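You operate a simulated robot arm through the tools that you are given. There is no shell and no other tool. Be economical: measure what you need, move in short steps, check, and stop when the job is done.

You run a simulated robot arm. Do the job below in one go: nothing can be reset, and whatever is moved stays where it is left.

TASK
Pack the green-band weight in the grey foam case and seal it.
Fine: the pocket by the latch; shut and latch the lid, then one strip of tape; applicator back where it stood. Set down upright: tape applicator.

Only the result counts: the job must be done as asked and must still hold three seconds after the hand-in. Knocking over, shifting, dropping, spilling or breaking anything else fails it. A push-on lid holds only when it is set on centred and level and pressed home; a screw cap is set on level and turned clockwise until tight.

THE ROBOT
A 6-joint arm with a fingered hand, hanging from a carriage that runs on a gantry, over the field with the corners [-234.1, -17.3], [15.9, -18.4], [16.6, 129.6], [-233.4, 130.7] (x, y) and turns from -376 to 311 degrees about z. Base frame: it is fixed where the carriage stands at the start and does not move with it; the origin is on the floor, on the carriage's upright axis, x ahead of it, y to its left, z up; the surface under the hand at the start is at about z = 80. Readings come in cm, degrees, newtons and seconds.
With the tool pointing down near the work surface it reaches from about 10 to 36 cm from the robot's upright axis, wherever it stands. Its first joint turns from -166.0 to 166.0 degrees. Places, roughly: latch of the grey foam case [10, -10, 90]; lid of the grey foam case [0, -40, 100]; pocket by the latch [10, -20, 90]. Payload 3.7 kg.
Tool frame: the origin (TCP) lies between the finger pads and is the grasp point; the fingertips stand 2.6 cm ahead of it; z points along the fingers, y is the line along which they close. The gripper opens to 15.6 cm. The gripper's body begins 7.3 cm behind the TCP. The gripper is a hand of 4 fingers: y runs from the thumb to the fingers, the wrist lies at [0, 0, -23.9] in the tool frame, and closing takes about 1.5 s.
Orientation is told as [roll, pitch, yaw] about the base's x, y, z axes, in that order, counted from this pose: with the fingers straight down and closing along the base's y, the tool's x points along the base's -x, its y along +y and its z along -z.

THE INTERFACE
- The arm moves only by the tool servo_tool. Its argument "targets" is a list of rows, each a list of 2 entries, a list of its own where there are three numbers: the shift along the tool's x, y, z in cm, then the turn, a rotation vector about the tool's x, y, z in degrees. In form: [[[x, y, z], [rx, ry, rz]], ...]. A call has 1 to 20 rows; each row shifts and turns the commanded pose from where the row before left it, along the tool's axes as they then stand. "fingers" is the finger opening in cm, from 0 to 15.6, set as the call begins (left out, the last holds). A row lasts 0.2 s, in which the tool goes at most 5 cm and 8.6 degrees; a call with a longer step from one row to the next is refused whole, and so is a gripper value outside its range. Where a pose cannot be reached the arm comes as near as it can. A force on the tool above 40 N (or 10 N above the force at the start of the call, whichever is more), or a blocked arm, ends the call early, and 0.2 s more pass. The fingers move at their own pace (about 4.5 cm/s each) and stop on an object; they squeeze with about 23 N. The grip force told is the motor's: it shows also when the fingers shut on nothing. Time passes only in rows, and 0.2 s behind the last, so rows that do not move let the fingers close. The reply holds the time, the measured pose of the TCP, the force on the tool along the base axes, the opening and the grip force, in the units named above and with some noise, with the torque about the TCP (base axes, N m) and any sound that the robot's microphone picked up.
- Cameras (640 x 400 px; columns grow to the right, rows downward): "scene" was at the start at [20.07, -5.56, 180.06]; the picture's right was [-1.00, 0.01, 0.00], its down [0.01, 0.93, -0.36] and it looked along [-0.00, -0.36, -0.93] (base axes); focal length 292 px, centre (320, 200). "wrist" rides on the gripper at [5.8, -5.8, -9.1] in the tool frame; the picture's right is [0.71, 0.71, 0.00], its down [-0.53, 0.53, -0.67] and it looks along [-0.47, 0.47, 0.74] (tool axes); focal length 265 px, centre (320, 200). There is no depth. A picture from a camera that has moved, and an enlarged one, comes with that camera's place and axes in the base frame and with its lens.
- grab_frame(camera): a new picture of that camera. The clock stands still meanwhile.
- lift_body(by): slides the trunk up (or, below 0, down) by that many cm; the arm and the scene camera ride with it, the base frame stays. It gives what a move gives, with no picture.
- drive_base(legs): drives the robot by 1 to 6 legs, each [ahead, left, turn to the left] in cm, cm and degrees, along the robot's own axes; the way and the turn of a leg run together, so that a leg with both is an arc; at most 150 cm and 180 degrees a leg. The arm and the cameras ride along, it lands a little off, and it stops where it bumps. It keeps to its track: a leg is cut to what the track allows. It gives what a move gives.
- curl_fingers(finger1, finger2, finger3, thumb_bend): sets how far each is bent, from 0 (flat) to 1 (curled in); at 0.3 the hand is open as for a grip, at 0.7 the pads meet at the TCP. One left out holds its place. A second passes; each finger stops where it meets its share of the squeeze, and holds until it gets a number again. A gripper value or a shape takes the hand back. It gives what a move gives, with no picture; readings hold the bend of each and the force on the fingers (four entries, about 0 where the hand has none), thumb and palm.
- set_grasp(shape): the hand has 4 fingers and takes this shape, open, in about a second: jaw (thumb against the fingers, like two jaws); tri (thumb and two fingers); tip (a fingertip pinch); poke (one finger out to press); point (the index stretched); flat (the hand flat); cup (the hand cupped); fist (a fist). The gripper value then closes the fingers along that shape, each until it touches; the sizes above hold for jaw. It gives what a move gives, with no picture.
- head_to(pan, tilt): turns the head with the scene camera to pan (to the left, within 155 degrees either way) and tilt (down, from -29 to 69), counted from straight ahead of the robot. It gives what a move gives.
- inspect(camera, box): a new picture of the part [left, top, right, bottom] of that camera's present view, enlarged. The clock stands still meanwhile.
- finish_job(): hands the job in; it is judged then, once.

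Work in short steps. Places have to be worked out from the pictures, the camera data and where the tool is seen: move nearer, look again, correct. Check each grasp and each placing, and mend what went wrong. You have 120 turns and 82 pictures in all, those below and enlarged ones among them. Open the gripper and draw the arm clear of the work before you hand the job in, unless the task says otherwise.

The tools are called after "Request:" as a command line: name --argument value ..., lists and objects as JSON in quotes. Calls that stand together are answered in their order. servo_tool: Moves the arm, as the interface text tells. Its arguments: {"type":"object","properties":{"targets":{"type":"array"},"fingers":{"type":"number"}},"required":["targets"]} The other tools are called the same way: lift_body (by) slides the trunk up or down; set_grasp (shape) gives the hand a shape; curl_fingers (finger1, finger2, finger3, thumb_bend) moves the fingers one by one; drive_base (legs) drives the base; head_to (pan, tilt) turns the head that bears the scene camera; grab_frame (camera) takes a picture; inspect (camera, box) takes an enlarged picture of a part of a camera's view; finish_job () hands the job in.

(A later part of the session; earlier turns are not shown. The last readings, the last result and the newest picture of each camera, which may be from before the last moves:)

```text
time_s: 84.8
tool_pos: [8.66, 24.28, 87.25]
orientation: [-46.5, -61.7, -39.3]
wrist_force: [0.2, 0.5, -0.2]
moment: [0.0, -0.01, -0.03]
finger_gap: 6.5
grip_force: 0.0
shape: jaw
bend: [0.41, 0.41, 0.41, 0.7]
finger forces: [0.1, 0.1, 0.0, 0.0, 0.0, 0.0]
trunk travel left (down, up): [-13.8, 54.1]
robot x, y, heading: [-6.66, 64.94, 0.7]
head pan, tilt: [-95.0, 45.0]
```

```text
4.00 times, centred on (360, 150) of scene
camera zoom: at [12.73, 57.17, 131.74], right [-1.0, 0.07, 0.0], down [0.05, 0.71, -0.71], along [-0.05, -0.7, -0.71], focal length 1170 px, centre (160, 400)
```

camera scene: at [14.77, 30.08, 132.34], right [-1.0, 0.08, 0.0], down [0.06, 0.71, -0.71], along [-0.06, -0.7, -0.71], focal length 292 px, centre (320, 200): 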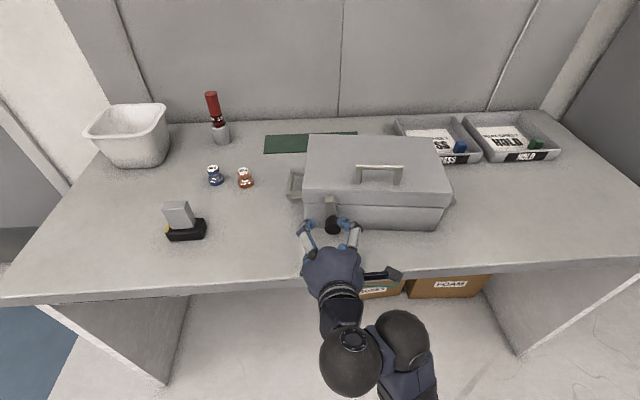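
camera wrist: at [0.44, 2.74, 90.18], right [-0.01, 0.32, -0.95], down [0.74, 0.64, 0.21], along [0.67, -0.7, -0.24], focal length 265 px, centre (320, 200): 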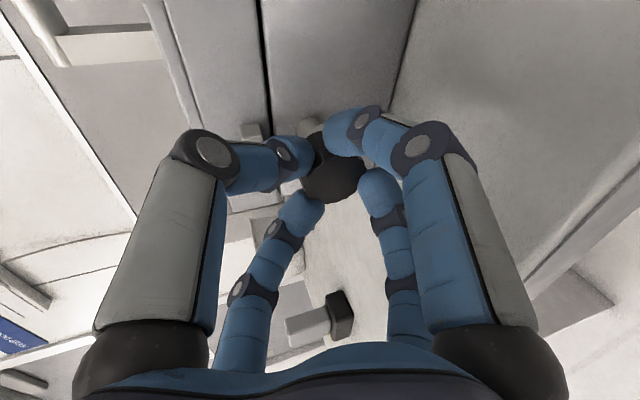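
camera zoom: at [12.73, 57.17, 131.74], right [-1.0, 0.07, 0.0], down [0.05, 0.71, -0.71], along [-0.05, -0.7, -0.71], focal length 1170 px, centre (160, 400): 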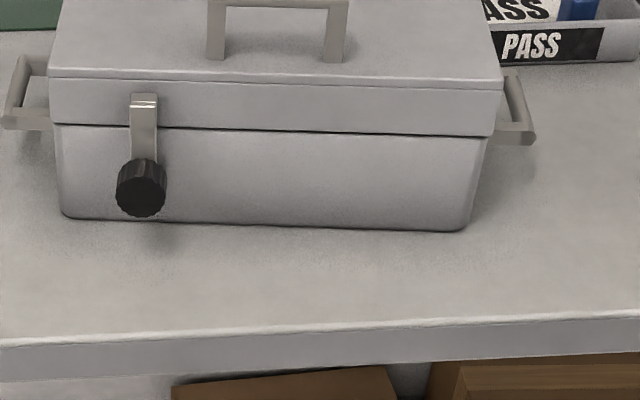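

Latch confirmed vertical over the keeper, lid flush. I raise the trunk and turn the hand back to straight down for the applicator.

Request:
lift_body --by 40

Request:
servo_tool --targets '[[[0, 0, 0], [0, 0, -8.4]], [[0, 0, 0], [0, 0, -8.4]], [[0, 0, 0], [0, 0, -8.4]], [[0, 0, 0], [0, 0, -8.4]], [[0, 0, 0], [0, 0, -8.4]], [[0, 0, 0], [0, 0, -8.4]], [[0, 0, 0], [0, 0, -8.4]], [[0, 0, 0], [0, 0, -8.4]]]'

Request:
servo_tool --targets '[[[0, 3.3, -0.23], [-7.94, 0, 0]], [[0, 3.3, -0.23], [-7.94, 0, 0]], [[0, 3.3, -0.23], [-7.94, 0, 0]], [[0, 3.3, -0.23], [-7.94, 0, 0]], [[0, 3.3, -0.23], [-7.94, 0, 0]], [[0, 3.3, -0.23], [-7.94, 0, 0]], [[0, 3.3, -0.23], [-7.94, 0, 0]], [[0, 3.3, -0.23], [-7.94, 0, 0]], [[0, 3.3, -0.23], [-7.94, 0, 0]]]'

```text
time_s: 88.7
tool_pos: [8.57, 24.12, 127.21]
orientation: [-46.5, -61.7, -39.4]
wrist_force: [-0.5, -0.7, -0.5]
moment: [-0.01, -0.01, -0.03]
finger_gap: 6.48
grip_force: 0.1
shape: jaw
bend: [0.41, 0.41, 0.41, 0.7]
finger forces: [0.1, 0.0, 0.1, 0.0, 0.0, 0.0]
trunk travel left (down, up): [-53.8, 14.1]
robot x, y, heading: [-6.77, 65.27, 0.6]
head pan, tilt: [-95.0, 45.0]
```

```text
time_s: 90.5
tool_pos: [8.61, 24.24, 127.17]
orientation: [-71.1, -1.3, 0.2]
wrist_force: [0.1, -0.9, 0.5]
moment: [-0.01, 0.02, 0.01]
finger_gap: 6.47
grip_force: 0.1
shape: jaw
bend: [0.41, 0.41, 0.41, 0.7]
finger forces: [0.0, 0.1, 0.0, 0.0, 0.0, 0.0]
trunk travel left (down, up): [-53.8, 14.1]
robot x, y, heading: [-6.43, 64.8, 0.7]
head pan, tilt: [-95.0, 45.0]
```

```text
time_s: 92.5
tool_pos: [6.89, 45.19, 97.52]
orientation: [0.4, -1.5, 0.2]
wrist_force: [0.5, -0.4, 0.1]
moment: [-0.01, -0.02, 0.0]
finger_gap: 6.47
grip_force: 0.1
shape: jaw
bend: [0.41, 0.41, 0.41, 0.7]
finger forces: [0.0, 0.0, 0.0, 0.0, 0.0, 0.1]
out of reach, approached as far as the arm can: row 3, 4, 5, 6, 7, 8, 9
trunk travel left (down, up): [-53.8, 14.1]
robot x, y, heading: [-7.07, 65.08, 0.5]
head pan, tilt: [-95.0, 45.0]
```

I extend the arm ahead and drive to stand over the applicator (about (41.5, -13.4)).

Request:
servo_tool --targets '[[[-3.3, 1.3, -1], [0, 0, 0]], [[-3.3, 1.3, -1], [0, 1.5, 0]], [[-3.3, 1.3, -1], [0, 0, 0]], [[-3.3, 1.1, 0], [0, 0, 0]]]' --fingers 11

Request:
drive_base --legs '[[21.5, 0, 0], [0, -63.5, 0]]'

Request:
grab_frame --camera "wrist"

```text
time_s: 93.5
tool_pos: [19.94, 50.02, 97.46]
orientation: [0.5, 0.1, 0.2]
wrist_force: [-0.6, -0.7, -0.4]
moment: [0.01, -0.02, -0.01]
finger_gap: 10.96
grip_force: 0.1
shape: jaw
bend: [0.29, 0.29, 0.29, 0.65]
finger forces: [0.0, 0.0, 0.0, 0.0, 0.0, 0.1]
out of reach, approached as far as the arm can: row 1, 2, 3
trunk travel left (down, up): [-53.8, 14.1]
robot x, y, heading: [-6.85, 65.21, 1.1]
head pan, tilt: [-95.0, 45.0]
```

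```text
time_s: 98.3
tool_pos: [41.72, -13.91, 97.36]
orientation: [0.5, 0.1, 0.1]
wrist_force: [-0.3, -0.4, 0.3]
moment: [0.0, 0.0, -0.02]
finger_gap: 10.96
grip_force: 0.1
shape: jaw
bend: [0.29, 0.29, 0.29, 0.65]
finger forces: [0.0, 0.1, 0.0, 0.0, 0.0, 0.1]
trunk travel left (down, up): [-53.8, 14.1]
robot x, y, heading: [15.19, 1.1, 0.6]
head pan, tilt: [-95.0, 45.0]
```

```text
20 pictures are left
camera wrist: at [35.91, -19.76, 106.5], right [-0.71, 0.71, 0.01], down [0.53, 0.52, 0.67], along [0.47, 0.48, -0.74], focal length 265 px, centre (320, 200)
```

wrist: 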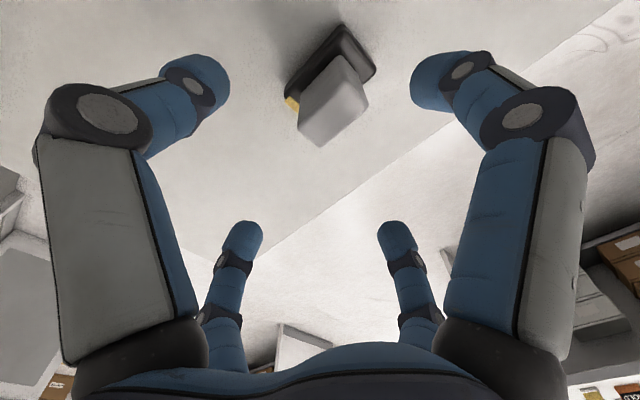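

Block top at about (40.9, -13.4). I shift, lower 5 cm, and check with a zoom.

Request:
servo_tool --targets '[[[0.8, 0.6, 0], [-0.5, 0, 0]], [[0, 0, 2.5], [0, 0, 0]], [[0, 0, 2.0], [0, 0, 0]]]'

Request:
inspect --camera "wrist" --box '[220, 50, 420, 250]'

```text
time_s: 99.1
tool_pos: [41.02, -13.24, 93.0]
orientation: [1.0, 0.1, 0.0]
wrist_force: [0.2, 0.3, 0.1]
moment: [-0.02, 0.03, -0.02]
finger_gap: 10.92
grip_force: 0.1
shape: jaw
bend: [0.29, 0.29, 0.29, 0.65]
finger forces: [0.0, 0.0, 0.1, 0.0, 0.0, 0.1]
trunk travel left (down, up): [-53.8, 14.1]
robot x, y, heading: [15.08, 1.26, 0.2]
head pan, tilt: [-95.0, 45.0]
```

```text
2.00 times, centred on (320, 150) of wrist
camera zoom: at [35.19, -19.17, 102.01], right [-0.71, 0.71, 0.01], down [0.53, 0.51, 0.68], along [0.47, 0.48, -0.74], focal length 531 px, centre (320, 300)
```

zoom: 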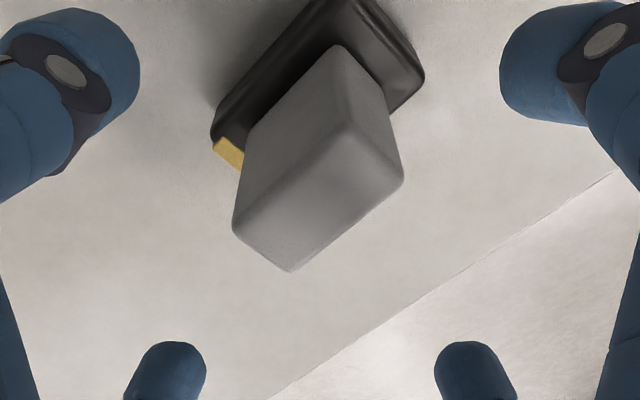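

Centred within ~0.3 cm. I correct, descend to TCP z≈85.9 and close.

Request:
servo_tool --targets '[[[-0.15, 0.25, 0], [-1, 0, 0]], [[0, 0, 2.5], [0, 0, 0]], [[0, 0, 2.5], [0, 0, 0]], [[0, 0, 1.0], [0, 0, 0]], [[0, 0, 1.0], [0, 0, 0]]]'

Request:
servo_tool --targets '[[[0, 0, 0], [0, 0, 0]], [[0, 0, 0], [0, 0, 0]], [[0, 0, 0], [0, 0, 0]], [[0, 0, 0], [0, 0, 0]], [[0, 0, 0], [0, 0, 0]], [[0, 0, 0], [0, 0, 0]], [[0, 0, 0], [0, 0, 0]], [[0, 0, 0], [0, 0, 0]]]' --fingers 1

Request:
inspect --camera "wrist" --box '[180, 70, 460, 250]'

```text
time_s: 100.3
tool_pos: [41.01, -12.55, 86.6]
orientation: [2.0, 0.1, 0.0]
wrist_force: [0.0, 0.1, -0.2]
moment: [-0.02, -0.02, 0.03]
finger_gap: 10.96
grip_force: 0.0
shape: jaw
bend: [0.29, 0.29, 0.29, 0.65]
finger forces: [0.0, 0.0, 0.0, 0.0, 0.1, 0.1]
out of reach, approached as far as the arm can: row 5
trunk travel left (down, up): [-53.8, 14.1]
robot x, y, heading: [15.09, 1.11, 0.4]
head pan, tilt: [-95.0, 45.0]
```

```text
time_s: 102.1
tool_pos: [41.0, -12.49, 86.49]
orientation: [2.1, 0.1, 0.0]
wrist_force: [-0.4, -0.4, 1.0]
moment: [-0.01, 0.0, -0.01]
finger_gap: 3.48
grip_force: 23.4
shape: jaw
bend: [0.49, 0.7, 0.78, 0.7]
finger forces: [20.5, 20.5, 20.4, 0.1, 20.6, 0.0]
trunk travel left (down, up): [-53.8, 14.1]
robot x, y, heading: [15.21, 1.26, 0.3]
head pan, tilt: [-95.0, 45.0]
```

```text
2.22 times, centred on (320, 160) of wrist
camera zoom: at [35.18, -18.6, 95.48], right [-0.71, 0.71, 0.03], down [0.53, 0.5, 0.69], along [0.47, 0.5, -0.73], focal length 590 px, centre (320, 289)
```

zoom: 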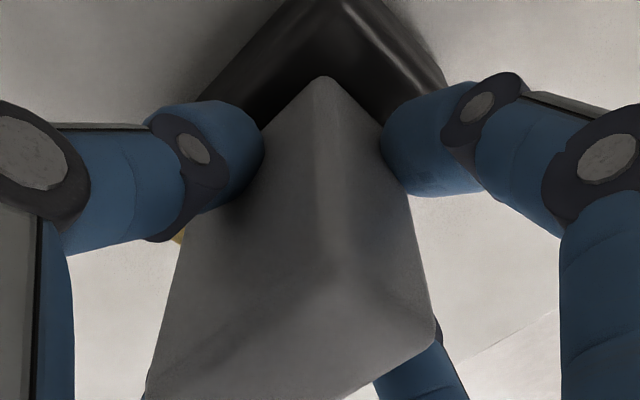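

All four fingers hold the applicator's block. Its standing pose is TCP (41.0, -12.49, 86.49), roll 2.1. I lift it with the trunk and back off the table.

Request:
lift_body --by 13.5

Request:
drive_base --legs '[[0, 60, 0], [-20, 0, 0]]'

Request:
grab_frame --camera "wrist"

```text
time_s: 103.7
tool_pos: [40.91, -12.52, 100.04]
orientation: [2.1, 0.1, 0.1]
wrist_force: [0.7, -0.5, -1.5]
moment: [0.01, -0.01, 0.01]
finger_gap: 3.49
grip_force: 23.3
shape: jaw
bend: [0.49, 0.7, 0.78, 0.7]
finger forces: [20.6, 20.5, 20.4, 0.0, 20.5, 0.0]
trunk travel left (down, up): [-67.3, 0.6]
robot x, y, heading: [15.11, 1.22, 0.4]
head pan, tilt: [-95.0, 45.0]
```

```text
time_s: 108.3
tool_pos: [20.48, 46.79, 100.04]
orientation: [2.2, 0.0, 0.4]
wrist_force: [0.6, 0.1, -2.3]
moment: [0.01, 0.01, -0.03]
finger_gap: 3.46
grip_force: 23.1
shape: jaw
bend: [0.49, 0.7, 0.78, 0.7]
finger forces: [20.6, 20.6, 20.4, 0.0, 20.5, 0.0]
trunk travel left (down, up): [-67.3, 0.6]
robot x, y, heading: [-5.63, 60.14, 1.0]
head pan, tilt: [-95.0, 45.0]
```

```text
17 pictures are left
camera wrist: at [14.6, 40.77, 109.0], right [-0.71, 0.7, 0.03], down [0.52, 0.51, 0.69], along [0.47, 0.5, -0.73], focal length 265 px, centre (320, 200)
```

wrist: 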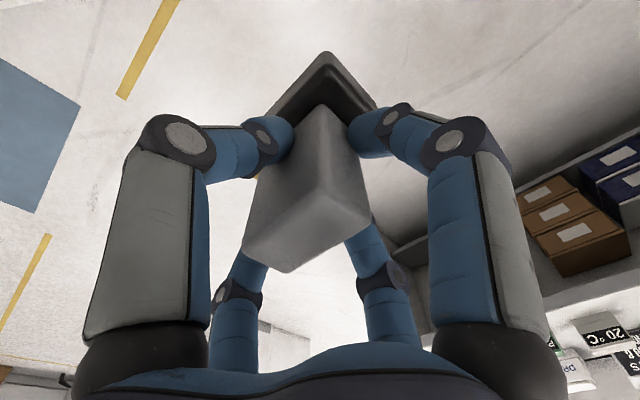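

Held well. I swing the arm to the side and rotate the hand to horizontal again, about the wrist, rising as it goes.

Request:
servo_tool --targets '[[[3, -2.3, 0], [0, 0, 0]], [[3, -2.3, 0], [0, 0, 0]], [[3, -2.3, 0], [0, 0, 0]], [[3, -2.3, 0], [0, 0, 0]]]'

Request:
servo_tool --targets '[[[0, -3.49, -2.2], [8.5, 0, 0]], [[0, -3.6, -2.0], [8.5, 0, 0]], [[0, -4, -1.5], [8.5, 0, 0]], [[0, -4, -1.3], [8.5, 0, 0]], [[0, -4, -1], [8.5, 0, 0]], [[0, -4, -0.6], [8.5, 0, 0]], [[0, -4, -0.3], [8.5, 0, 0]], [[0, -4, 0], [8.5, 0, 0]], [[0, -4, 0], [8.5, 0, 0]], [[0, -4, 0], [8.5, 0, 0]], [[0, -4, 0], [7, 0, 0]]]'

```text
time_s: 109.3
tool_pos: [8.45, 37.56, 99.66]
orientation: [2.0, 0.0, 0.5]
wrist_force: [0.0, 0.3, -2.0]
moment: [-0.02, 0.04, -0.01]
finger_gap: 3.49
grip_force: 22.9
shape: jaw
bend: [0.78, 0.7, 0.78, 0.7]
finger forces: [20.5, 20.6, 20.5, 0.0, 20.5, 0.1]
trunk travel left (down, up): [-67.3, 0.6]
robot x, y, heading: [-5.61, 60.23, 1.1]
head pan, tilt: [-95.0, 45.0]
```

```text
time_s: 111.7
tool_pos: [7.23, 14.14, 150.56]
orientation: [-85.0, 0.2, 0.5]
wrist_force: [-0.1, 0.3, -2.8]
moment: [0.08, 0.0, 0.02]
finger_gap: 3.46
grip_force: 22.7
shape: jaw
bend: [0.78, 0.7, 0.78, 0.7]
finger forces: [20.4, 22.0, 20.5, 0.0, 20.4, 0.1]
out of reach, approached as far as the arm can: row 1, 2, 3, 4, 5, 6, 7, 8, 9, 10, 11
trunk travel left (down, up): [-67.3, 0.6]
robot x, y, heading: [-5.8, 60.27, 1.1]
head pan, tilt: [-95.0, 45.0]
```

Roll is now −85°. I roll the hand −90° about its axis (yellow end down), correct pitch by 5° and yaw by −7° to face the case front squarely.

Request:
servo_tool --targets '[[[0, 0, 0], [0, 0, -8.2]], [[0, 0, 0], [0, 0, -8.2]], [[0, 0, 0], [0, 0, -8.2]], [[0, 0, 0], [0, 0, -8.2]], [[0, 0, 0], [0, 0, -8.2]], [[0, 0, 0], [0, 0, -8.2]], [[0, 0, 0], [0, 0, -8.2]], [[0, 0, 0], [0, 0, -8.2]], [[0, 0, 0], [0, 0, -8.2]], [[0, 0, 0], [0, 0, -8.2]], [[0, 0, 0], [0, 0, -8]], [[0, 0, 0], [0, 5, 0]], [[0, 0, 0], [-7, 0, 0]], [[0, 0, 0], [0, 0, 0]]]'

Request:
grab_frame --camera "wrist"

```text
time_s: 114.7
tool_pos: [6.66, 14.13, 152.29]
orientation: [-68.2, 76.3, 14.7]
wrist_force: [-0.4, 0.9, -2.7]
moment: [0.06, 0.01, 0.01]
finger_gap: 3.44
grip_force: 22.9
shape: jaw
bend: [0.78, 0.7, 0.78, 0.7]
finger forces: [20.3, 21.3, 21.4, 0.0, 21.0, 0.0]
out of reach, approached as far as the arm can: row 10, 11, 12, 13
trunk travel left (down, up): [-67.3, 0.6]
robot x, y, heading: [-5.97, 60.43, 0.9]
head pan, tilt: [-95.0, 45.0]
```

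```text
16 pictures are left
camera wrist: at [12.07, 22.05, 159.95], right [-0.85, 0.05, 0.53], down [-0.31, 0.76, -0.57], along [-0.43, -0.65, -0.63], focal length 265 px, centre (320, 200)
```

wrist: 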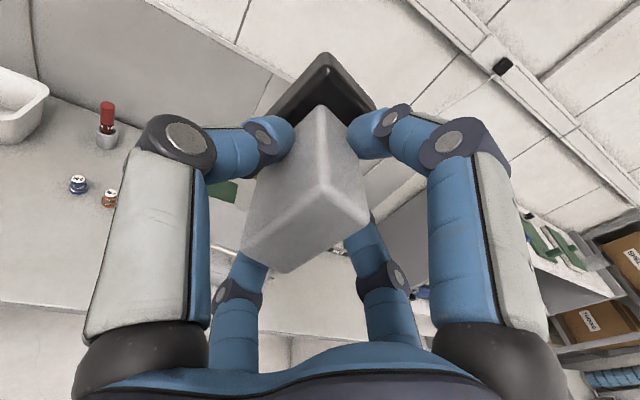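

The roll stops at about −76°, leaving the applicator's long axis ~20° off vertical – acceptable. I back off the limit a little and take out the 5° downward pitch, then lower the trunk.

Request:
servo_tool --targets '[[[0, 0, 0], [0, 0, 4]], [[0, 0, 0], [0.6, 3, 0.3]], [[0, 0, 0], [0.6, 3, 0.3]], [[0, 0, 0], [0, 0, 0]]]'

Request:
lift_body --by -40

Request:
lift_body --by -22

```text
time_s: 115.7
tool_pos: [6.0, 14.98, 153.51]
orientation: [-82.2, 72.9, 0.4]
wrist_force: [0.3, 0.0, -1.2]
moment: [0.04, 0.0, 0.0]
finger_gap: 3.46
grip_force: 22.7
shape: jaw
bend: [0.78, 0.7, 0.78, 0.7]
finger forces: [20.4, 21.4, 21.4, 0.1, 21.0, 0.0]
out of reach, approached as far as the arm can: row 2, 3
trunk travel left (down, up): [-67.3, 0.6]
robot x, y, heading: [-5.81, 60.17, 0.9]
head pan, tilt: [-95.0, 45.0]
```

```text
time_s: 119.5
tool_pos: [5.95, 14.94, 113.42]
orientation: [-82.0, 72.9, 0.5]
wrist_force: [-0.2, -0.6, -2.5]
moment: [0.06, 0.04, 0.04]
finger_gap: 3.47
grip_force: 23.5
shape: jaw
bend: [0.78, 0.7, 0.78, 0.7]
finger forces: [20.4, 21.4, 21.3, 0.0, 21.0, 0.0]
trunk travel left (down, up): [-27.3, 40.6]
robot x, y, heading: [-5.72, 60.43, 0.9]
head pan, tilt: [-95.0, 45.0]
```

```text
time_s: 121.8
tool_pos: [5.99, 14.9, 91.43]
orientation: [-82.0, 72.8, 0.4]
wrist_force: [0.1, -0.5, -1.5]
moment: [0.07, 0.05, 0.0]
finger_gap: 3.46
grip_force: 23.0
shape: jaw
bend: [0.78, 0.7, 0.78, 0.7]
finger forces: [20.3, 21.4, 21.5, 0.0, 21.0, 0.0]
trunk travel left (down, up): [-5.3, 62.6]
robot x, y, heading: [-5.99, 60.43, 1.0]
head pan, tilt: [-95.0, 45.0]
```

Pointing is now nearly perfect (−0.13, −0.99, −0.04). I lower to start height and drive to stand ~2 cm before the front face, right of the latch.

Request:
lift_body --by -3.6

Request:
drive_base --legs '[[-10, 0, 0], [0, -16, 0]]'

Request:
grab_frame --camera "wrist"

Request:
head_to --pan -90 --tilt 48

Request:
grab_frame --camera "scene"

```text
time_s: 122.7
tool_pos: [6.04, 14.87, 87.83]
orientation: [-82.1, 73.0, 0.4]
wrist_force: [0.1, -0.4, -1.6]
moment: [0.04, -0.01, 0.0]
finger_gap: 3.45
grip_force: 22.7
shape: jaw
bend: [0.78, 0.7, 0.78, 0.7]
finger forces: [20.3, 21.4, 21.4, 0.0, 21.0, 0.1]
trunk travel left (down, up): [-1.7, 66.2]
robot x, y, heading: [-5.76, 60.27, 0.7]
head pan, tilt: [-95.0, 45.0]
```

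```text
time_s: 124.8
tool_pos: [-3.91, -1.43, 87.95]
orientation: [-82.2, 72.9, 0.2]
wrist_force: [0.8, 0.0, -2.4]
moment: [0.06, 0.01, -0.03]
finger_gap: 3.46
grip_force: 23.3
shape: jaw
bend: [0.78, 0.7, 0.78, 0.7]
finger forces: [20.2, 21.4, 21.2, 0.1, 21.0, 0.0]
trunk travel left (down, up): [-1.7, 66.2]
robot x, y, heading: [-15.88, 43.67, 1.0]
head pan, tilt: [-95.0, 45.0]
```

```text
15 pictures are left
camera wrist: at [0.97, 6.86, 95.53], right [-0.88, 0.09, 0.47], down [-0.26, 0.73, -0.63], along [-0.4, -0.67, -0.62], focal length 265 px, centre (320, 200)
```

wrist: 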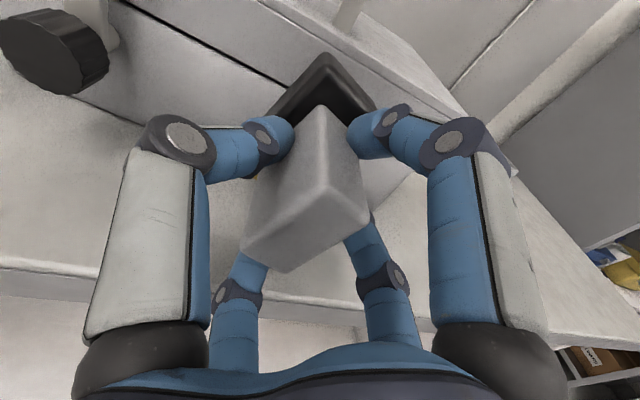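

```text
time_s: 125.5
tool_pos: [-4.0, -1.33, 87.91]
orientation: [-82.1, 72.9, 0.4]
wrist_force: [-0.7, 0.0, -2.1]
moment: [0.06, 0.01, 0.01]
finger_gap: 3.46
grip_force: 22.7
shape: jaw
bend: [0.78, 0.7, 0.78, 0.7]
finger forces: [20.2, 21.3, 21.4, 0.0, 21.0, 0.0]
trunk travel left (down, up): [-1.7, 66.2]
robot x, y, heading: [-15.45, 43.91, 0.6]
head pan, tilt: [-90.0, 48.0]
```

```text
14 pictures are left
camera scene: at [4.68, 36.44, 119.23], right [-1.0, -0.02, 0.0], down [-0.01, 0.74, -0.67], along [0.01, -0.67, -0.74], focal length 292 px, centre (320, 200)
```

scene: 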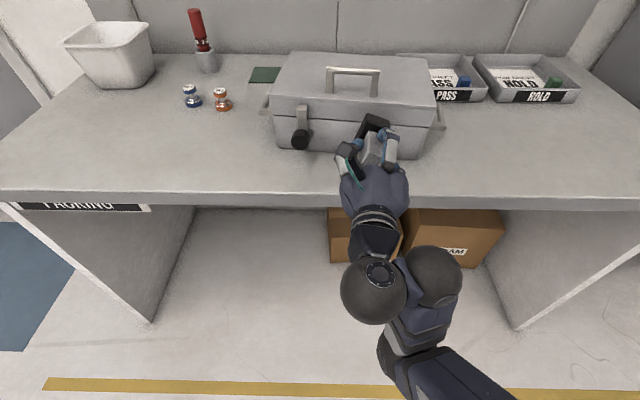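

Applicator faces the front right of the latch. I approach 1.2 cm, then in fine steps.

Request:
servo_tool --targets '[[[0, 0, 0.6], [0, 0, 0]], [[0, 0, 0.6], [0, 0, 0]], [[0, 0, 0], [0, 0, 0]]]'

Request:
inspect --camera "scene" --box '[290, 80, 450, 180]'

```text
time_s: 126.3
tool_pos: [-4.31, -2.39, 88.19]
orientation: [-81.4, 72.8, 1.1]
wrist_force: [-1.0, -0.1, -2.2]
moment: [0.1, -0.06, -0.01]
finger_gap: 3.46
grip_force: 22.2
shape: jaw
bend: [0.78, 0.7, 0.78, 0.7]
finger forces: [20.3, 21.5, 21.4, 0.1, 21.0, 0.0]
out of reach, approached as far as the arm can: row 2
trunk travel left (down, up): [-1.7, 66.2]
robot x, y, heading: [-15.39, 43.5, 0.9]
head pan, tilt: [-90.0, 48.0]
```

```text
4.00 times, centred on (370, 130) of scene
camera zoom: at [4.69, 36.44, 119.23], right [-1.0, -0.02, 0.0], down [-0.01, 0.74, -0.67], along [0.01, -0.67, -0.74], focal length 1170 px, centre (120, 480)
```

zoom: 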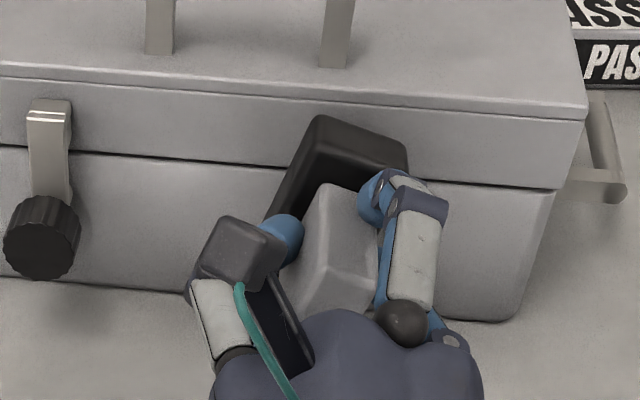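

The arm is at its forward limit, so I retract 3 cm with the arm and bring the carriage 3.3 cm nearer to gain fine control.

Request:
servo_tool --targets '[[[0, 0, -1.5], [0, 0, 0]], [[0, 0, -1.5], [0, 0, 0]], [[0, 0, 0], [0, 0, 0]]]'

Request:
drive_base --legs '[[0, -3.3, 0]]'

Request:
servo_tool --targets '[[[0, 0, 0.25], [0, 0, 0]], [[0, 0, 0.25], [0, 0, 0]], [[0, 0, 0], [0, 0, 0]]]'

```text
time_s: 127.1
tool_pos: [-3.83, -1.51, 88.05]
orientation: [-82.2, 72.9, 0.4]
wrist_force: [-0.9, 0.0, -2.0]
moment: [0.05, 0.04, -0.01]
finger_gap: 3.46
grip_force: 22.7
shape: jaw
bend: [0.78, 0.7, 0.78, 0.7]
finger forces: [20.3, 21.4, 21.3, 0.0, 21.0, 0.0]
out of reach, approached as far as the arm can: row 1, 2
trunk travel left (down, up): [-1.7, 66.2]
robot x, y, heading: [-15.47, 43.93, 0.9]
head pan, tilt: [-90.0, 48.0]
```

```text
time_s: 127.9
tool_pos: [-3.94, -4.95, 88.21]
orientation: [-82.2, 72.9, 0.1]
wrist_force: [0.3, -0.3, -1.7]
moment: [0.09, 0.02, -0.03]
finger_gap: 3.51
grip_force: 23.3
shape: jaw
bend: [0.79, 0.7, 0.78, 0.7]
finger forces: [22.3, 21.8, 22.9, 0.1, 21.5, 0.0]
trunk travel left (down, up): [-1.7, 66.2]
robot x, y, heading: [-15.29, 40.36, 1.0]
head pan, tilt: [-90.0, 48.0]
```

```text
time_s: 128.7
tool_pos: [-3.96, -5.32, 88.13]
orientation: [-81.7, 72.9, 0.7]
wrist_force: [-0.2, -0.1, -2.2]
moment: [0.05, 0.0, -0.05]
finger_gap: 3.47
grip_force: 23.1
shape: jaw
bend: [0.79, 0.7, 0.78, 0.7]
finger forces: [22.3, 21.9, 23.0, 0.0, 21.5, 0.0]
trunk travel left (down, up): [-1.7, 66.2]
robot x, y, heading: [-15.52, 40.29, 0.9]
head pan, tilt: [-90.0, 48.0]
```

Request:
inspect --camera "scene" --box '[290, 80, 450, 180]'

Request:
inspect --camera "wrist" --box '[220, 30, 420, 150]'

```text
4.00 times, centred on (370, 130) of scene
camera zoom: at [4.74, 33.14, 119.23], right [-1.0, -0.02, 0.0], down [-0.01, 0.74, -0.67], along [0.01, -0.67, -0.74], focal length 1170 px, centre (120, 480)
```

zoom: 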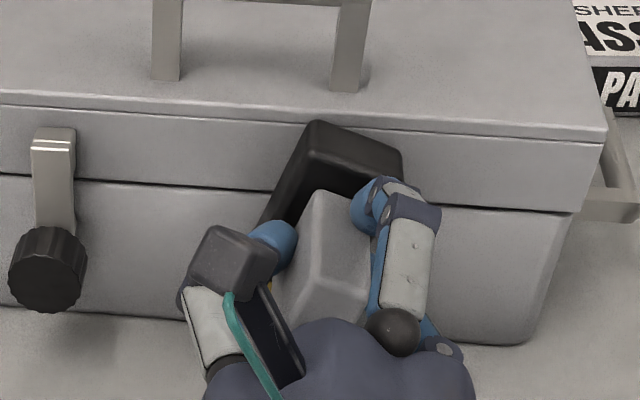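

```text
3.20 times, centred on (320, 90) of wrist
camera zoom: at [0.95, 3.09, 95.79], right [-0.88, 0.09, 0.47], down [-0.26, 0.73, -0.63], along [-0.4, -0.67, -0.62], focal length 849 px, centre (320, 552)
```

zoom: 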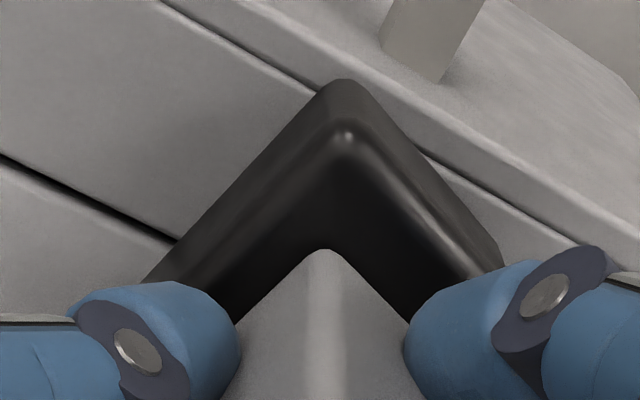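

Likely just touching. I press on in 0.2 cm steps reading the y-force.

Request:
servo_tool --targets '[[[0, 0, 0.2], [0, 0, 0]], [[0, 0, 0.2], [0, 0, 0]], [[0, 0, 0], [0, 0, 0]]]'

```text
time_s: 129.5
tool_pos: [-4.19, -5.51, 88.17]
orientation: [-81.3, 72.9, 1.1]
wrist_force: [-0.3, 3.9, -2.2]
moment: [-0.05, 0.04, 0.05]
finger_gap: 3.49
grip_force: 23.1
shape: jaw
bend: [0.79, 0.7, 0.78, 0.7]
finger forces: [22.5, 22.4, 23.1, 0.0, 21.8, 0.0]
trunk travel left (down, up): [-1.7, 66.2]
robot x, y, heading: [-15.57, 40.53, 0.9]
head pan, tilt: [-90.0, 48.0]
```

Contact at ~4 N. I add a little pressure and start dragging up along the applicator's axis, watching force and sound.

Request:
servo_tool --targets '[[[0, 0, 0.2], [0, 0, 0]], [[0, 0, 0], [0, 0, 0]], [[0.5, 0, 0], [0, 0, 0]], [[0.5, 0, 0], [0, 0, 0]], [[0.5, 0, 0], [0, 0, 0]]]'

```text
time_s: 130.7
tool_pos: [-4.28, -5.75, 89.35]
orientation: [-82.5, 72.8, -0.1]
wrist_force: [0.9, 2.3, -3.0]
moment: [-0.02, 0.06, 0.13]
finger_gap: 3.52
grip_force: 22.7
shape: jaw
bend: [0.79, 0.7, 0.78, 0.7]
finger forces: [22.5, 22.2, 23.1, 0.0, 22.2, 0.0]
trunk travel left (down, up): [-1.7, 66.2]
robot x, y, heading: [-15.43, 40.53, 0.9]
head pan, tilt: [-90.0, 48.0]
```

Request:
servo_tool --targets '[[[0.5, 0, 0.2], [0, 0, 0]], [[0.5, 0, 0.1], [0, 0, 0]], [[0.5, 0, 0.1], [0, 0, 0]], [[0.5, 0, 0.1], [0, 0, 0]]]'

Request:
inspect --camera "scene" --box '[290, 80, 450, 180]'

```text
time_s: 131.7
tool_pos: [-4.61, -7.1, 90.51]
orientation: [-82.8, 72.9, -0.4]
wrist_force: [0.5, 2.7, -3.0]
moment: [0.07, 0.06, 0.1]
finger_gap: 3.47
grip_force: 23.0
shape: jaw
bend: [0.79, 0.7, 0.78, 0.7]
finger forces: [22.5, 22.5, 23.1, 0.0, 21.9, 0.0]
out of reach, approached as far as the arm can: row 1, 2, 3, 4
trunk travel left (down, up): [-1.7, 66.2]
robot x, y, heading: [-15.57, 40.73, 0.8]
head pan, tilt: [-90.0, 48.0]
```

```text
4.00 times, centred on (370, 130) of scene
camera zoom: at [4.74, 33.2, 119.22], right [-1.0, -0.02, 0.0], down [-0.01, 0.74, -0.67], along [0.01, -0.67, -0.74], focal length 1170 px, centre (120, 480)
```

zoom: 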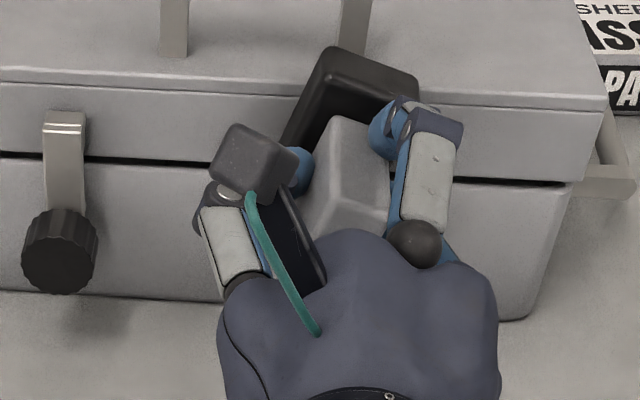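

The arm's reach limit made it push the case back about 1 cm; I must avoid that. Contact is still light (2.7 N), so I finish the upward stroke with the trunk, which moves purely vertically.

Request:
lift_body --by 3.5

Request:
inspect --camera "scene" --box '[290, 80, 450, 180]'

```text
time_s: 132.5
tool_pos: [-4.6, -7.04, 93.98]
orientation: [-82.9, 72.8, -0.5]
wrist_force: [-0.4, 2.4, -2.0]
moment: [0.05, -0.01, 0.06]
finger_gap: 3.49
grip_force: 23.0
shape: jaw
bend: [0.79, 0.7, 0.78, 0.7]
finger forces: [22.3, 22.2, 22.9, 0.0, 22.0, 0.0]
trunk travel left (down, up): [-5.2, 62.7]
robot x, y, heading: [-15.12, 40.66, 0.8]
head pan, tilt: [-90.0, 48.0]
```

```text
4.00 times, centred on (370, 130) of scene
camera zoom: at [4.74, 33.17, 122.73], right [-1.0, -0.02, 0.0], down [-0.01, 0.74, -0.67], along [0.01, -0.67, -0.74], focal length 1170 px, centre (120, 480)
```

zoom: 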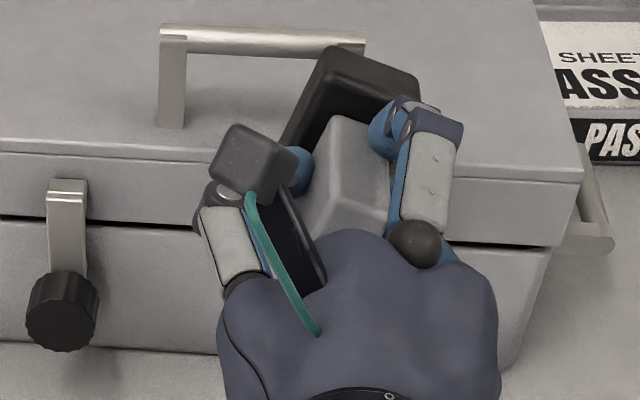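

The stroke is done. I back away from the case and look for the strip.

Request:
drive_base --legs '[[0, 16, 0]]'

Request:
inspect --camera "scene" --box '[250, 40, 450, 160]'

```text
time_s: 133.9
tool_pos: [-4.91, 9.0, 93.98]
orientation: [-82.8, 72.8, -0.6]
wrist_force: [-0.5, -0.3, -1.7]
moment: [0.05, -0.01, 0.0]
finger_gap: 3.46
grip_force: 23.5
shape: jaw
bend: [0.79, 0.7, 0.78, 0.7]
finger forces: [22.2, 22.0, 22.8, 0.0, 21.6, 0.0]
trunk travel left (down, up): [-5.2, 62.7]
robot x, y, heading: [-15.7, 57.08, 0.8]
head pan, tilt: [-90.0, 48.0]
```

```text
3.20 times, centred on (350, 100) of scene
camera zoom: at [4.48, 49.15, 122.72], right [-1.0, -0.01, 0.0], down [-0.01, 0.74, -0.67], along [0.01, -0.67, -0.74], focal length 936 px, centre (224, 520)
```

zoom: 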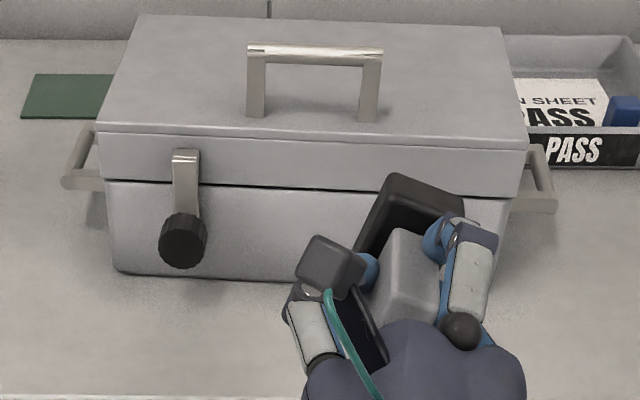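

No strip is evident, though the applicator may hide part of it. I shift sideways to see the whole front.

Request:
drive_base --legs '[[20, 0, 0]]'

Request:
inspect --camera "scene" --box '[370, 60, 510, 150]'

```text
time_s: 135.5
tool_pos: [14.92, 9.12, 94.0]
orientation: [-83.0, 72.8, -0.8]
wrist_force: [0.0, -0.1, -1.3]
moment: [0.12, -0.01, 0.02]
finger_gap: 3.51
grip_force: 23.3
shape: jaw
bend: [0.79, 0.7, 0.78, 0.7]
finger forces: [22.2, 22.1, 22.8, 0.0, 21.7, 0.0]
trunk travel left (down, up): [-5.2, 62.7]
robot x, y, heading: [3.91, 57.02, 0.5]
head pan, tilt: [-90.0, 48.0]
```

```text
4.44 times, centred on (440, 105) of scene
camera zoom: at [24.38, 49.29, 122.74], right [-1.0, -0.01, 0.0], down [-0.01, 0.74, -0.67], along [0.01, -0.67, -0.74], focal length 1300 px, centre (-213, 622)
```

zoom: 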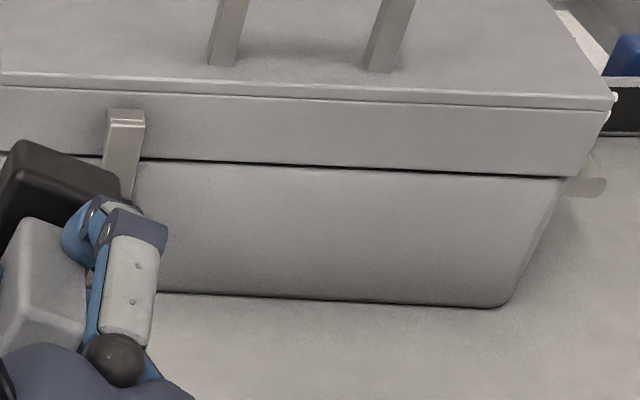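

No tape was laid, so the press was probably too light or off. I retry on the front: retract the arm for reach margin, centre the foot on the seam, and press more firmly in measured steps.

Request:
servo_tool --targets '[[[-0.5, 0, -1.5], [0, 0, 0]], [[-0.5, 0, -1.5], [0, 0, 0]], [[0, 0, 0], [0, 0, 0]]]'

Request:
lift_body --by -4.8

Request:
drive_base --legs '[[-20, 0, 0]]'

```text
time_s: 136.3
tool_pos: [15.42, 11.09, 92.94]
orientation: [-83.3, 72.7, -1.3]
wrist_force: [0.0, -0.2, -1.4]
moment: [0.08, 0.02, -0.01]
finger_gap: 3.47
grip_force: 23.2
shape: jaw
bend: [0.79, 0.7, 0.78, 0.7]
finger forces: [22.2, 22.0, 22.8, 0.0, 21.6, 0.0]
out of reach, approached as far as the arm can: row 2
trunk travel left (down, up): [-5.2, 62.7]
robot x, y, heading: [4.2, 56.91, 0.8]
head pan, tilt: [-90.0, 48.0]
```

```text
time_s: 137.2
tool_pos: [15.49, 11.03, 88.1]
orientation: [-83.4, 72.8, -1.3]
wrist_force: [-0.6, -0.5, -1.6]
moment: [0.03, 0.02, -0.01]
finger_gap: 3.5
grip_force: 23.0
shape: jaw
bend: [0.79, 0.7, 0.78, 0.7]
finger forces: [22.2, 21.9, 22.8, 0.0, 21.6, 0.0]
trunk travel left (down, up): [-0.4, 67.5]
robot x, y, heading: [3.99, 56.76, 0.4]
head pan, tilt: [-90.0, 48.0]
```

```text
time_s: 138.8
tool_pos: [-4.54, 10.8, 88.23]
orientation: [-83.4, 72.8, -1.4]
wrist_force: [0.1, -1.1, -2.6]
moment: [0.04, 0.02, 0.03]
finger_gap: 3.47
grip_force: 23.2
shape: jaw
bend: [0.79, 0.7, 0.78, 0.7]
finger forces: [22.2, 22.0, 22.8, 0.0, 21.6, 0.0]
trunk travel left (down, up): [-0.4, 67.5]
robot x, y, heading: [-15.71, 56.85, 0.4]
head pan, tilt: [-90.0, 48.0]
```

Request:
drive_base --legs '[[0, -16.8, 0]]'

Request:
servo_tool --targets '[[[0, 0, 0.3], [0, 0, 0]], [[0, 0, 0.3], [0, 0, 0]], [[0, 0, 0], [0, 0, 0]]]'

```text
time_s: 140.3
tool_pos: [-4.26, -5.98, 88.23]
orientation: [-83.6, 72.8, -1.4]
wrist_force: [-0.6, -0.6, -1.3]
moment: [0.06, 0.01, 0.02]
finger_gap: 3.46
grip_force: 23.0
shape: jaw
bend: [0.79, 0.7, 0.78, 0.7]
finger forces: [22.2, 22.1, 22.8, 0.0, 21.6, 0.0]
trunk travel left (down, up): [-0.4, 67.5]
robot x, y, heading: [-15.48, 39.88, 0.8]
head pan, tilt: [-90.0, 48.0]
```

```text
time_s: 141.1
tool_pos: [-4.31, -6.43, 87.96]
orientation: [-83.4, 72.8, -1.3]
wrist_force: [-0.5, 0.4, -3.4]
moment: [0.07, 0.06, -0.03]
finger_gap: 3.46
grip_force: 22.4
shape: jaw
bend: [0.79, 0.7, 0.78, 0.7]
finger forces: [22.2, 22.0, 22.8, 0.0, 21.6, 0.0]
trunk travel left (down, up): [-0.4, 67.5]
robot x, y, heading: [-15.4, 40.12, 0.7]
head pan, tilt: [-90.0, 48.0]
```

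Request:
servo_tool --targets '[[[0, 0, 0.3], [0, 0, 0]], [[0, 0, 0.2], [0, 0, 0]], [[0, 0, 0], [0, 0, 0]]]'

Request:
servo_tool --targets '[[[0, 0, 0.2], [0, 0, 0]], [[0, 0, 0], [0, 0, 0]]]'

Request:
servo_tool --targets '[[[0, 0, 0.2], [0, 0, 0]], [[0, 0, 0], [0, 0, 0]]]'

```text
time_s: 141.9
tool_pos: [-4.46, -6.92, 88.03]
orientation: [-83.3, 72.7, -1.3]
wrist_force: [0.0, 1.3, -2.3]
moment: [-0.02, 0.04, 0.01]
finger_gap: 3.49
grip_force: 23.4
shape: jaw
bend: [0.79, 0.7, 0.78, 0.7]
finger forces: [22.2, 22.0, 22.9, 0.1, 21.9, 0.0]
trunk travel left (down, up): [-0.4, 67.5]
robot x, y, heading: [-15.57, 39.92, 0.6]
head pan, tilt: [-90.0, 48.0]
```

```text
time_s: 142.5
tool_pos: [-4.4, -7.03, 87.97]
orientation: [-83.3, 72.9, -1.2]
wrist_force: [0.7, 5.1, -1.5]
moment: [-0.03, 0.02, 0.08]
finger_gap: 3.49
grip_force: 23.4
shape: jaw
bend: [0.79, 0.7, 0.78, 0.7]
finger forces: [22.3, 23.0, 22.9, 0.0, 22.1, 0.1]
trunk travel left (down, up): [-0.4, 67.5]
robot x, y, heading: [-15.5, 40.22, 0.3]
head pan, tilt: [-90.0, 48.0]
```

```text
time_s: 143.1
tool_pos: [-4.45, -7.24, 87.98]
orientation: [-82.9, 72.7, -0.8]
wrist_force: [1.5, 5.5, -2.9]
moment: [-0.07, 0.02, 0.15]
finger_gap: 3.5
grip_force: 23.7
shape: jaw
bend: [0.79, 0.7, 0.78, 0.7]
finger forces: [22.1, 23.3, 22.9, 0.0, 23.8, 0.1]
trunk travel left (down, up): [-0.4, 67.5]
robot x, y, heading: [-15.48, 40.27, 0.6]
head pan, tilt: [-90.0, 48.0]
```

About 5.5 N on the seam. I hold a moment, then stroke straight up with the trunk.

Request:
servo_tool --targets '[[[0, 0, 0], [0, 0, 0]], [[0, 0, 0], [0, 0, 0]], [[0, 0, 0], [0, 0, 0]], [[0, 0, 0], [0, 0, 0]], [[0, 0, 0], [0, 0, 0]]]'

Request:
lift_body --by 4

Request:
inspect --camera "scene" --box '[280, 80, 460, 190]'

```text
time_s: 144.3
tool_pos: [-4.49, -7.24, 88.12]
orientation: [-82.8, 72.9, -0.9]
wrist_force: [0.2, 5.8, -2.8]
moment: [-0.09, 0.03, 0.17]
finger_gap: 3.51
grip_force: 23.1
shape: jaw
bend: [0.79, 0.7, 0.78, 0.7]
finger forces: [22.2, 23.2, 22.9, 0.0, 23.9, 0.1]
trunk travel left (down, up): [-0.4, 67.5]
robot x, y, heading: [-15.34, 39.91, 0.7]
head pan, tilt: [-90.0, 48.0]
```

```text
time_s: 145.1
tool_pos: [-4.41, -7.23, 92.03]
orientation: [-83.2, 72.8, -1.1]
wrist_force: [0.6, 5.7, -2.3]
moment: [0.02, -0.01, 0.15]
finger_gap: 3.51
grip_force: 23.5
shape: jaw
bend: [0.79, 0.7, 0.78, 0.7]
finger forces: [22.4, 23.3, 22.7, 0.0, 23.6, 0.1]
trunk travel left (down, up): [-4.4, 63.5]
robot x, y, heading: [-15.14, 39.83, 0.5]
head pan, tilt: [-90.0, 48.0]
```

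```text
3.56 times, centred on (370, 135) of scene
camera zoom: at [4.68, 32.41, 121.93], right [-1.0, -0.01, 0.0], down [-0.01, 0.74, -0.67], along [0.01, -0.67, -0.74], focal length 1040 px, centre (142, 431)
```

zoom: 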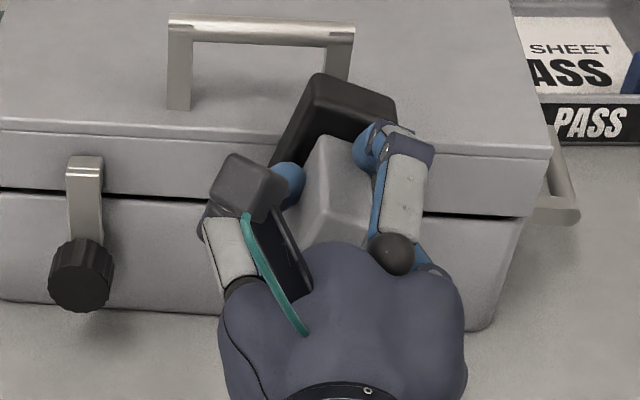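

Still nothing, and the moment shows only one edge of the foot touching (yaw mismatch ~4°). I back off, square the foot, and press again on the lid, then stroke down over the seam.

Request:
servo_tool --targets '[[[0, 0, -0.6], [0, 0, 0]], [[0, 0, 0], [3.8, -1.2, -0.15]], [[0, 0, 0.4], [0, 0, 0]], [[0, 0, 0], [0, 0, 0]]]'

Request:
servo_tool --targets '[[[0, 0, 0.2], [0, 0, 0]], [[0, 0, 0], [0, 0, 0]]]'

Request:
servo_tool --targets '[[[0, 0, 0.2], [0, 0, 0]], [[0, 0, 0], [0, 0, 0]]]'

```text
time_s: 146.1
tool_pos: [-4.26, -7.08, 91.56]
orientation: [-82.9, 72.8, 3.1]
wrist_force: [0.3, 2.1, -2.0]
moment: [0.07, 0.03, -0.04]
finger_gap: 3.48
grip_force: 23.2
shape: jaw
bend: [0.79, 0.7, 0.78, 0.7]
finger forces: [22.2, 23.0, 23.1, 0.0, 22.6, 0.0]
out of reach, approached as far as the arm can: row 2
trunk travel left (down, up): [-4.4, 63.5]
robot x, y, heading: [-15.33, 39.84, 0.7]
head pan, tilt: [-90.0, 48.0]
```

```text
time_s: 146.7
tool_pos: [-4.17, -7.22, 91.61]
orientation: [-82.9, 72.8, 3.1]
wrist_force: [1.7, 8.3, -1.2]
moment: [-0.06, 0.04, -0.07]
finger_gap: 3.46
grip_force: 22.6
shape: jaw
bend: [0.79, 0.71, 0.78, 0.7]
finger forces: [23.0, 22.8, 23.1, 0.0, 23.3, 0.0]
trunk travel left (down, up): [-4.4, 63.5]
robot x, y, heading: [-15.15, 39.86, 0.7]
head pan, tilt: [-90.0, 48.0]
```

```text
time_s: 147.3
tool_pos: [-4.2, -7.23, 91.48]
orientation: [-82.8, 72.7, 3.5]
wrist_force: [4.6, 14.3, 0.2]
moment: [-0.15, 0.06, 0.0]
finger_gap: 3.52
grip_force: 23.2
shape: jaw
bend: [0.79, 0.71, 0.78, 0.7]
finger forces: [25.2, 22.7, 23.5, 0.0, 25.2, 0.0]
trunk travel left (down, up): [-4.4, 63.5]
robot x, y, heading: [-15.28, 39.85, 0.4]
head pan, tilt: [-90.0, 48.0]
```

Now the foot sits flat with 14 N and the case holds. I stroke down across the seam with the trunk.

Request:
lift_body --by -4.2

```text
time_s: 148.2
tool_pos: [-4.32, -7.51, 87.24]
orientation: [-82.5, 72.8, 3.5]
wrist_force: [0.2, 8.8, -2.2]
moment: [-0.11, 0.09, -0.12]
finger_gap: 3.55
grip_force: 23.0
shape: jaw
bend: [0.79, 0.71, 0.78, 0.7]
finger forces: [24.9, 23.9, 24.0, 0.0, 23.1, 0.1]
trunk travel left (down, up): [-0.2, 67.7]
robot x, y, heading: [-15.44, 40.03, 0.3]
head pan, tilt: [-90.0, 48.0]
```

Request:
drive_base --legs '[[0, 16, 0], [20, 0, 0]]'

Request:
inspect --camera "scene" --box '[370, 60, 510, 150]'

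```text
time_s: 150.8
tool_pos: [15.08, 8.52, 87.35]
orientation: [-83.0, 72.8, 2.9]
wrist_force: [-0.1, -0.1, -2.2]
moment: [0.05, 0.03, 0.01]
finger_gap: 3.47
grip_force: 22.7
shape: jaw
bend: [0.79, 0.71, 0.78, 0.7]
finger forces: [22.9, 22.9, 23.4, 0.0, 22.3, 0.0]
trunk travel left (down, up): [-0.2, 67.7]
robot x, y, heading: [4.14, 56.28, 0.2]
head pan, tilt: [-90.0, 48.0]
```

```text
4.44 times, centred on (440, 105) of scene
camera zoom: at [24.37, 48.51, 117.74], right [-1.0, 0.0, 0.0], down [0.0, 0.74, -0.67], along [0.0, -0.67, -0.74], focal length 1300 px, centre (-213, 622)
```

zoom: 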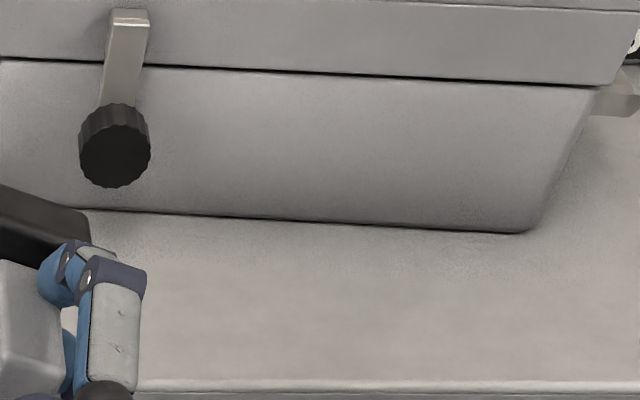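

Still no strip. The remaining natural way is the foot lying along the seam (long axis horizontal, as picked up). I roll the hand back to neutral.

Request:
servo_tool --targets '[[[0, 0, 0], [0, 0, 8.1]], [[0, 0, 0], [0, 0, 8.1]], [[0, 0, 0], [0, 0, 8.1]], [[0, 0, 0], [0, 0, 8.1]], [[0, 0, 0], [0, 0, 8.1]], [[0, 0, 0], [0, 0, 8.1]], [[0, 0, 0], [0, 0, 8.1]], [[0, 0, 0], [0, 0, 8.1]], [[0, 0, 0], [0, 0, 8.1]], [[0, 0, 0], [0, 0, 0]]]'

```text
time_s: 153.0
tool_pos: [15.1, 8.59, 87.43]
orientation: [-87.9, -0.2, -4.0]
wrist_force: [0.4, -0.5, -2.7]
moment: [0.1, 0.01, -0.01]
finger_gap: 3.51
grip_force: 23.2
shape: jaw
bend: [0.79, 0.71, 0.78, 0.7]
finger forces: [23.4, 23.6, 22.7, 0.0, 21.6, 0.0]
trunk travel left (down, up): [-0.2, 67.7]
robot x, y, heading: [4.47, 56.39, 0.5]
head pan, tilt: [-90.0, 48.0]
```

Nicely square (roll −87.9°, yaw −4°). I set the height so the foot centre is on the seam and approach to just before contact.

Request:
lift_body --by 1.5

Request:
drive_base --legs '[[-17.3, 0, 0], [0, -14.6, 0]]'

Request:
servo_tool --targets '[[[0, 0, 0.3], [0, 0, 0]], [[0, 0, 0.3], [0, 0, 0]], [[0, 0, 0], [0, 0, 0]]]'

```text
time_s: 153.6
tool_pos: [15.02, 8.58, 88.87]
orientation: [-87.9, -0.1, -3.9]
wrist_force: [0.9, 0.6, -1.7]
moment: [0.07, -0.01, 0.0]
finger_gap: 3.51
grip_force: 23.6
shape: jaw
bend: [0.79, 0.71, 0.78, 0.7]
finger forces: [23.4, 23.5, 22.8, 0.0, 21.5, 0.0]
trunk travel left (down, up): [-1.7, 66.2]
robot x, y, heading: [4.27, 56.34, -0.1]
head pan, tilt: [-90.0, 48.0]
```

```text
time_s: 156.0
tool_pos: [-2.15, -6.24, 88.94]
orientation: [-88.0, -0.1, -4.1]
wrist_force: [0.7, -1.4, -1.9]
moment: [0.03, -0.02, 0.01]
finger_gap: 3.5
grip_force: 23.2
shape: jaw
bend: [0.79, 0.71, 0.78, 0.7]
finger forces: [23.4, 23.5, 22.8, 0.1, 21.6, 0.1]
trunk travel left (down, up): [-1.7, 66.2]
robot x, y, heading: [-13.07, 41.13, 0.2]
head pan, tilt: [-90.0, 48.0]
```

```text
time_s: 156.8
tool_pos: [-2.23, -6.83, 88.94]
orientation: [-87.9, 0.0, -4.0]
wrist_force: [-0.5, 0.1, -2.1]
moment: [0.08, -0.03, 0.0]
finger_gap: 3.5
grip_force: 23.1
shape: jaw
bend: [0.79, 0.71, 0.78, 0.7]
finger forces: [23.5, 23.3, 22.8, 0.0, 21.6, 0.1]
trunk travel left (down, up): [-1.7, 66.2]
robot x, y, heading: [-13.08, 41.42, 0.1]
head pan, tilt: [-90.0, 48.0]
```

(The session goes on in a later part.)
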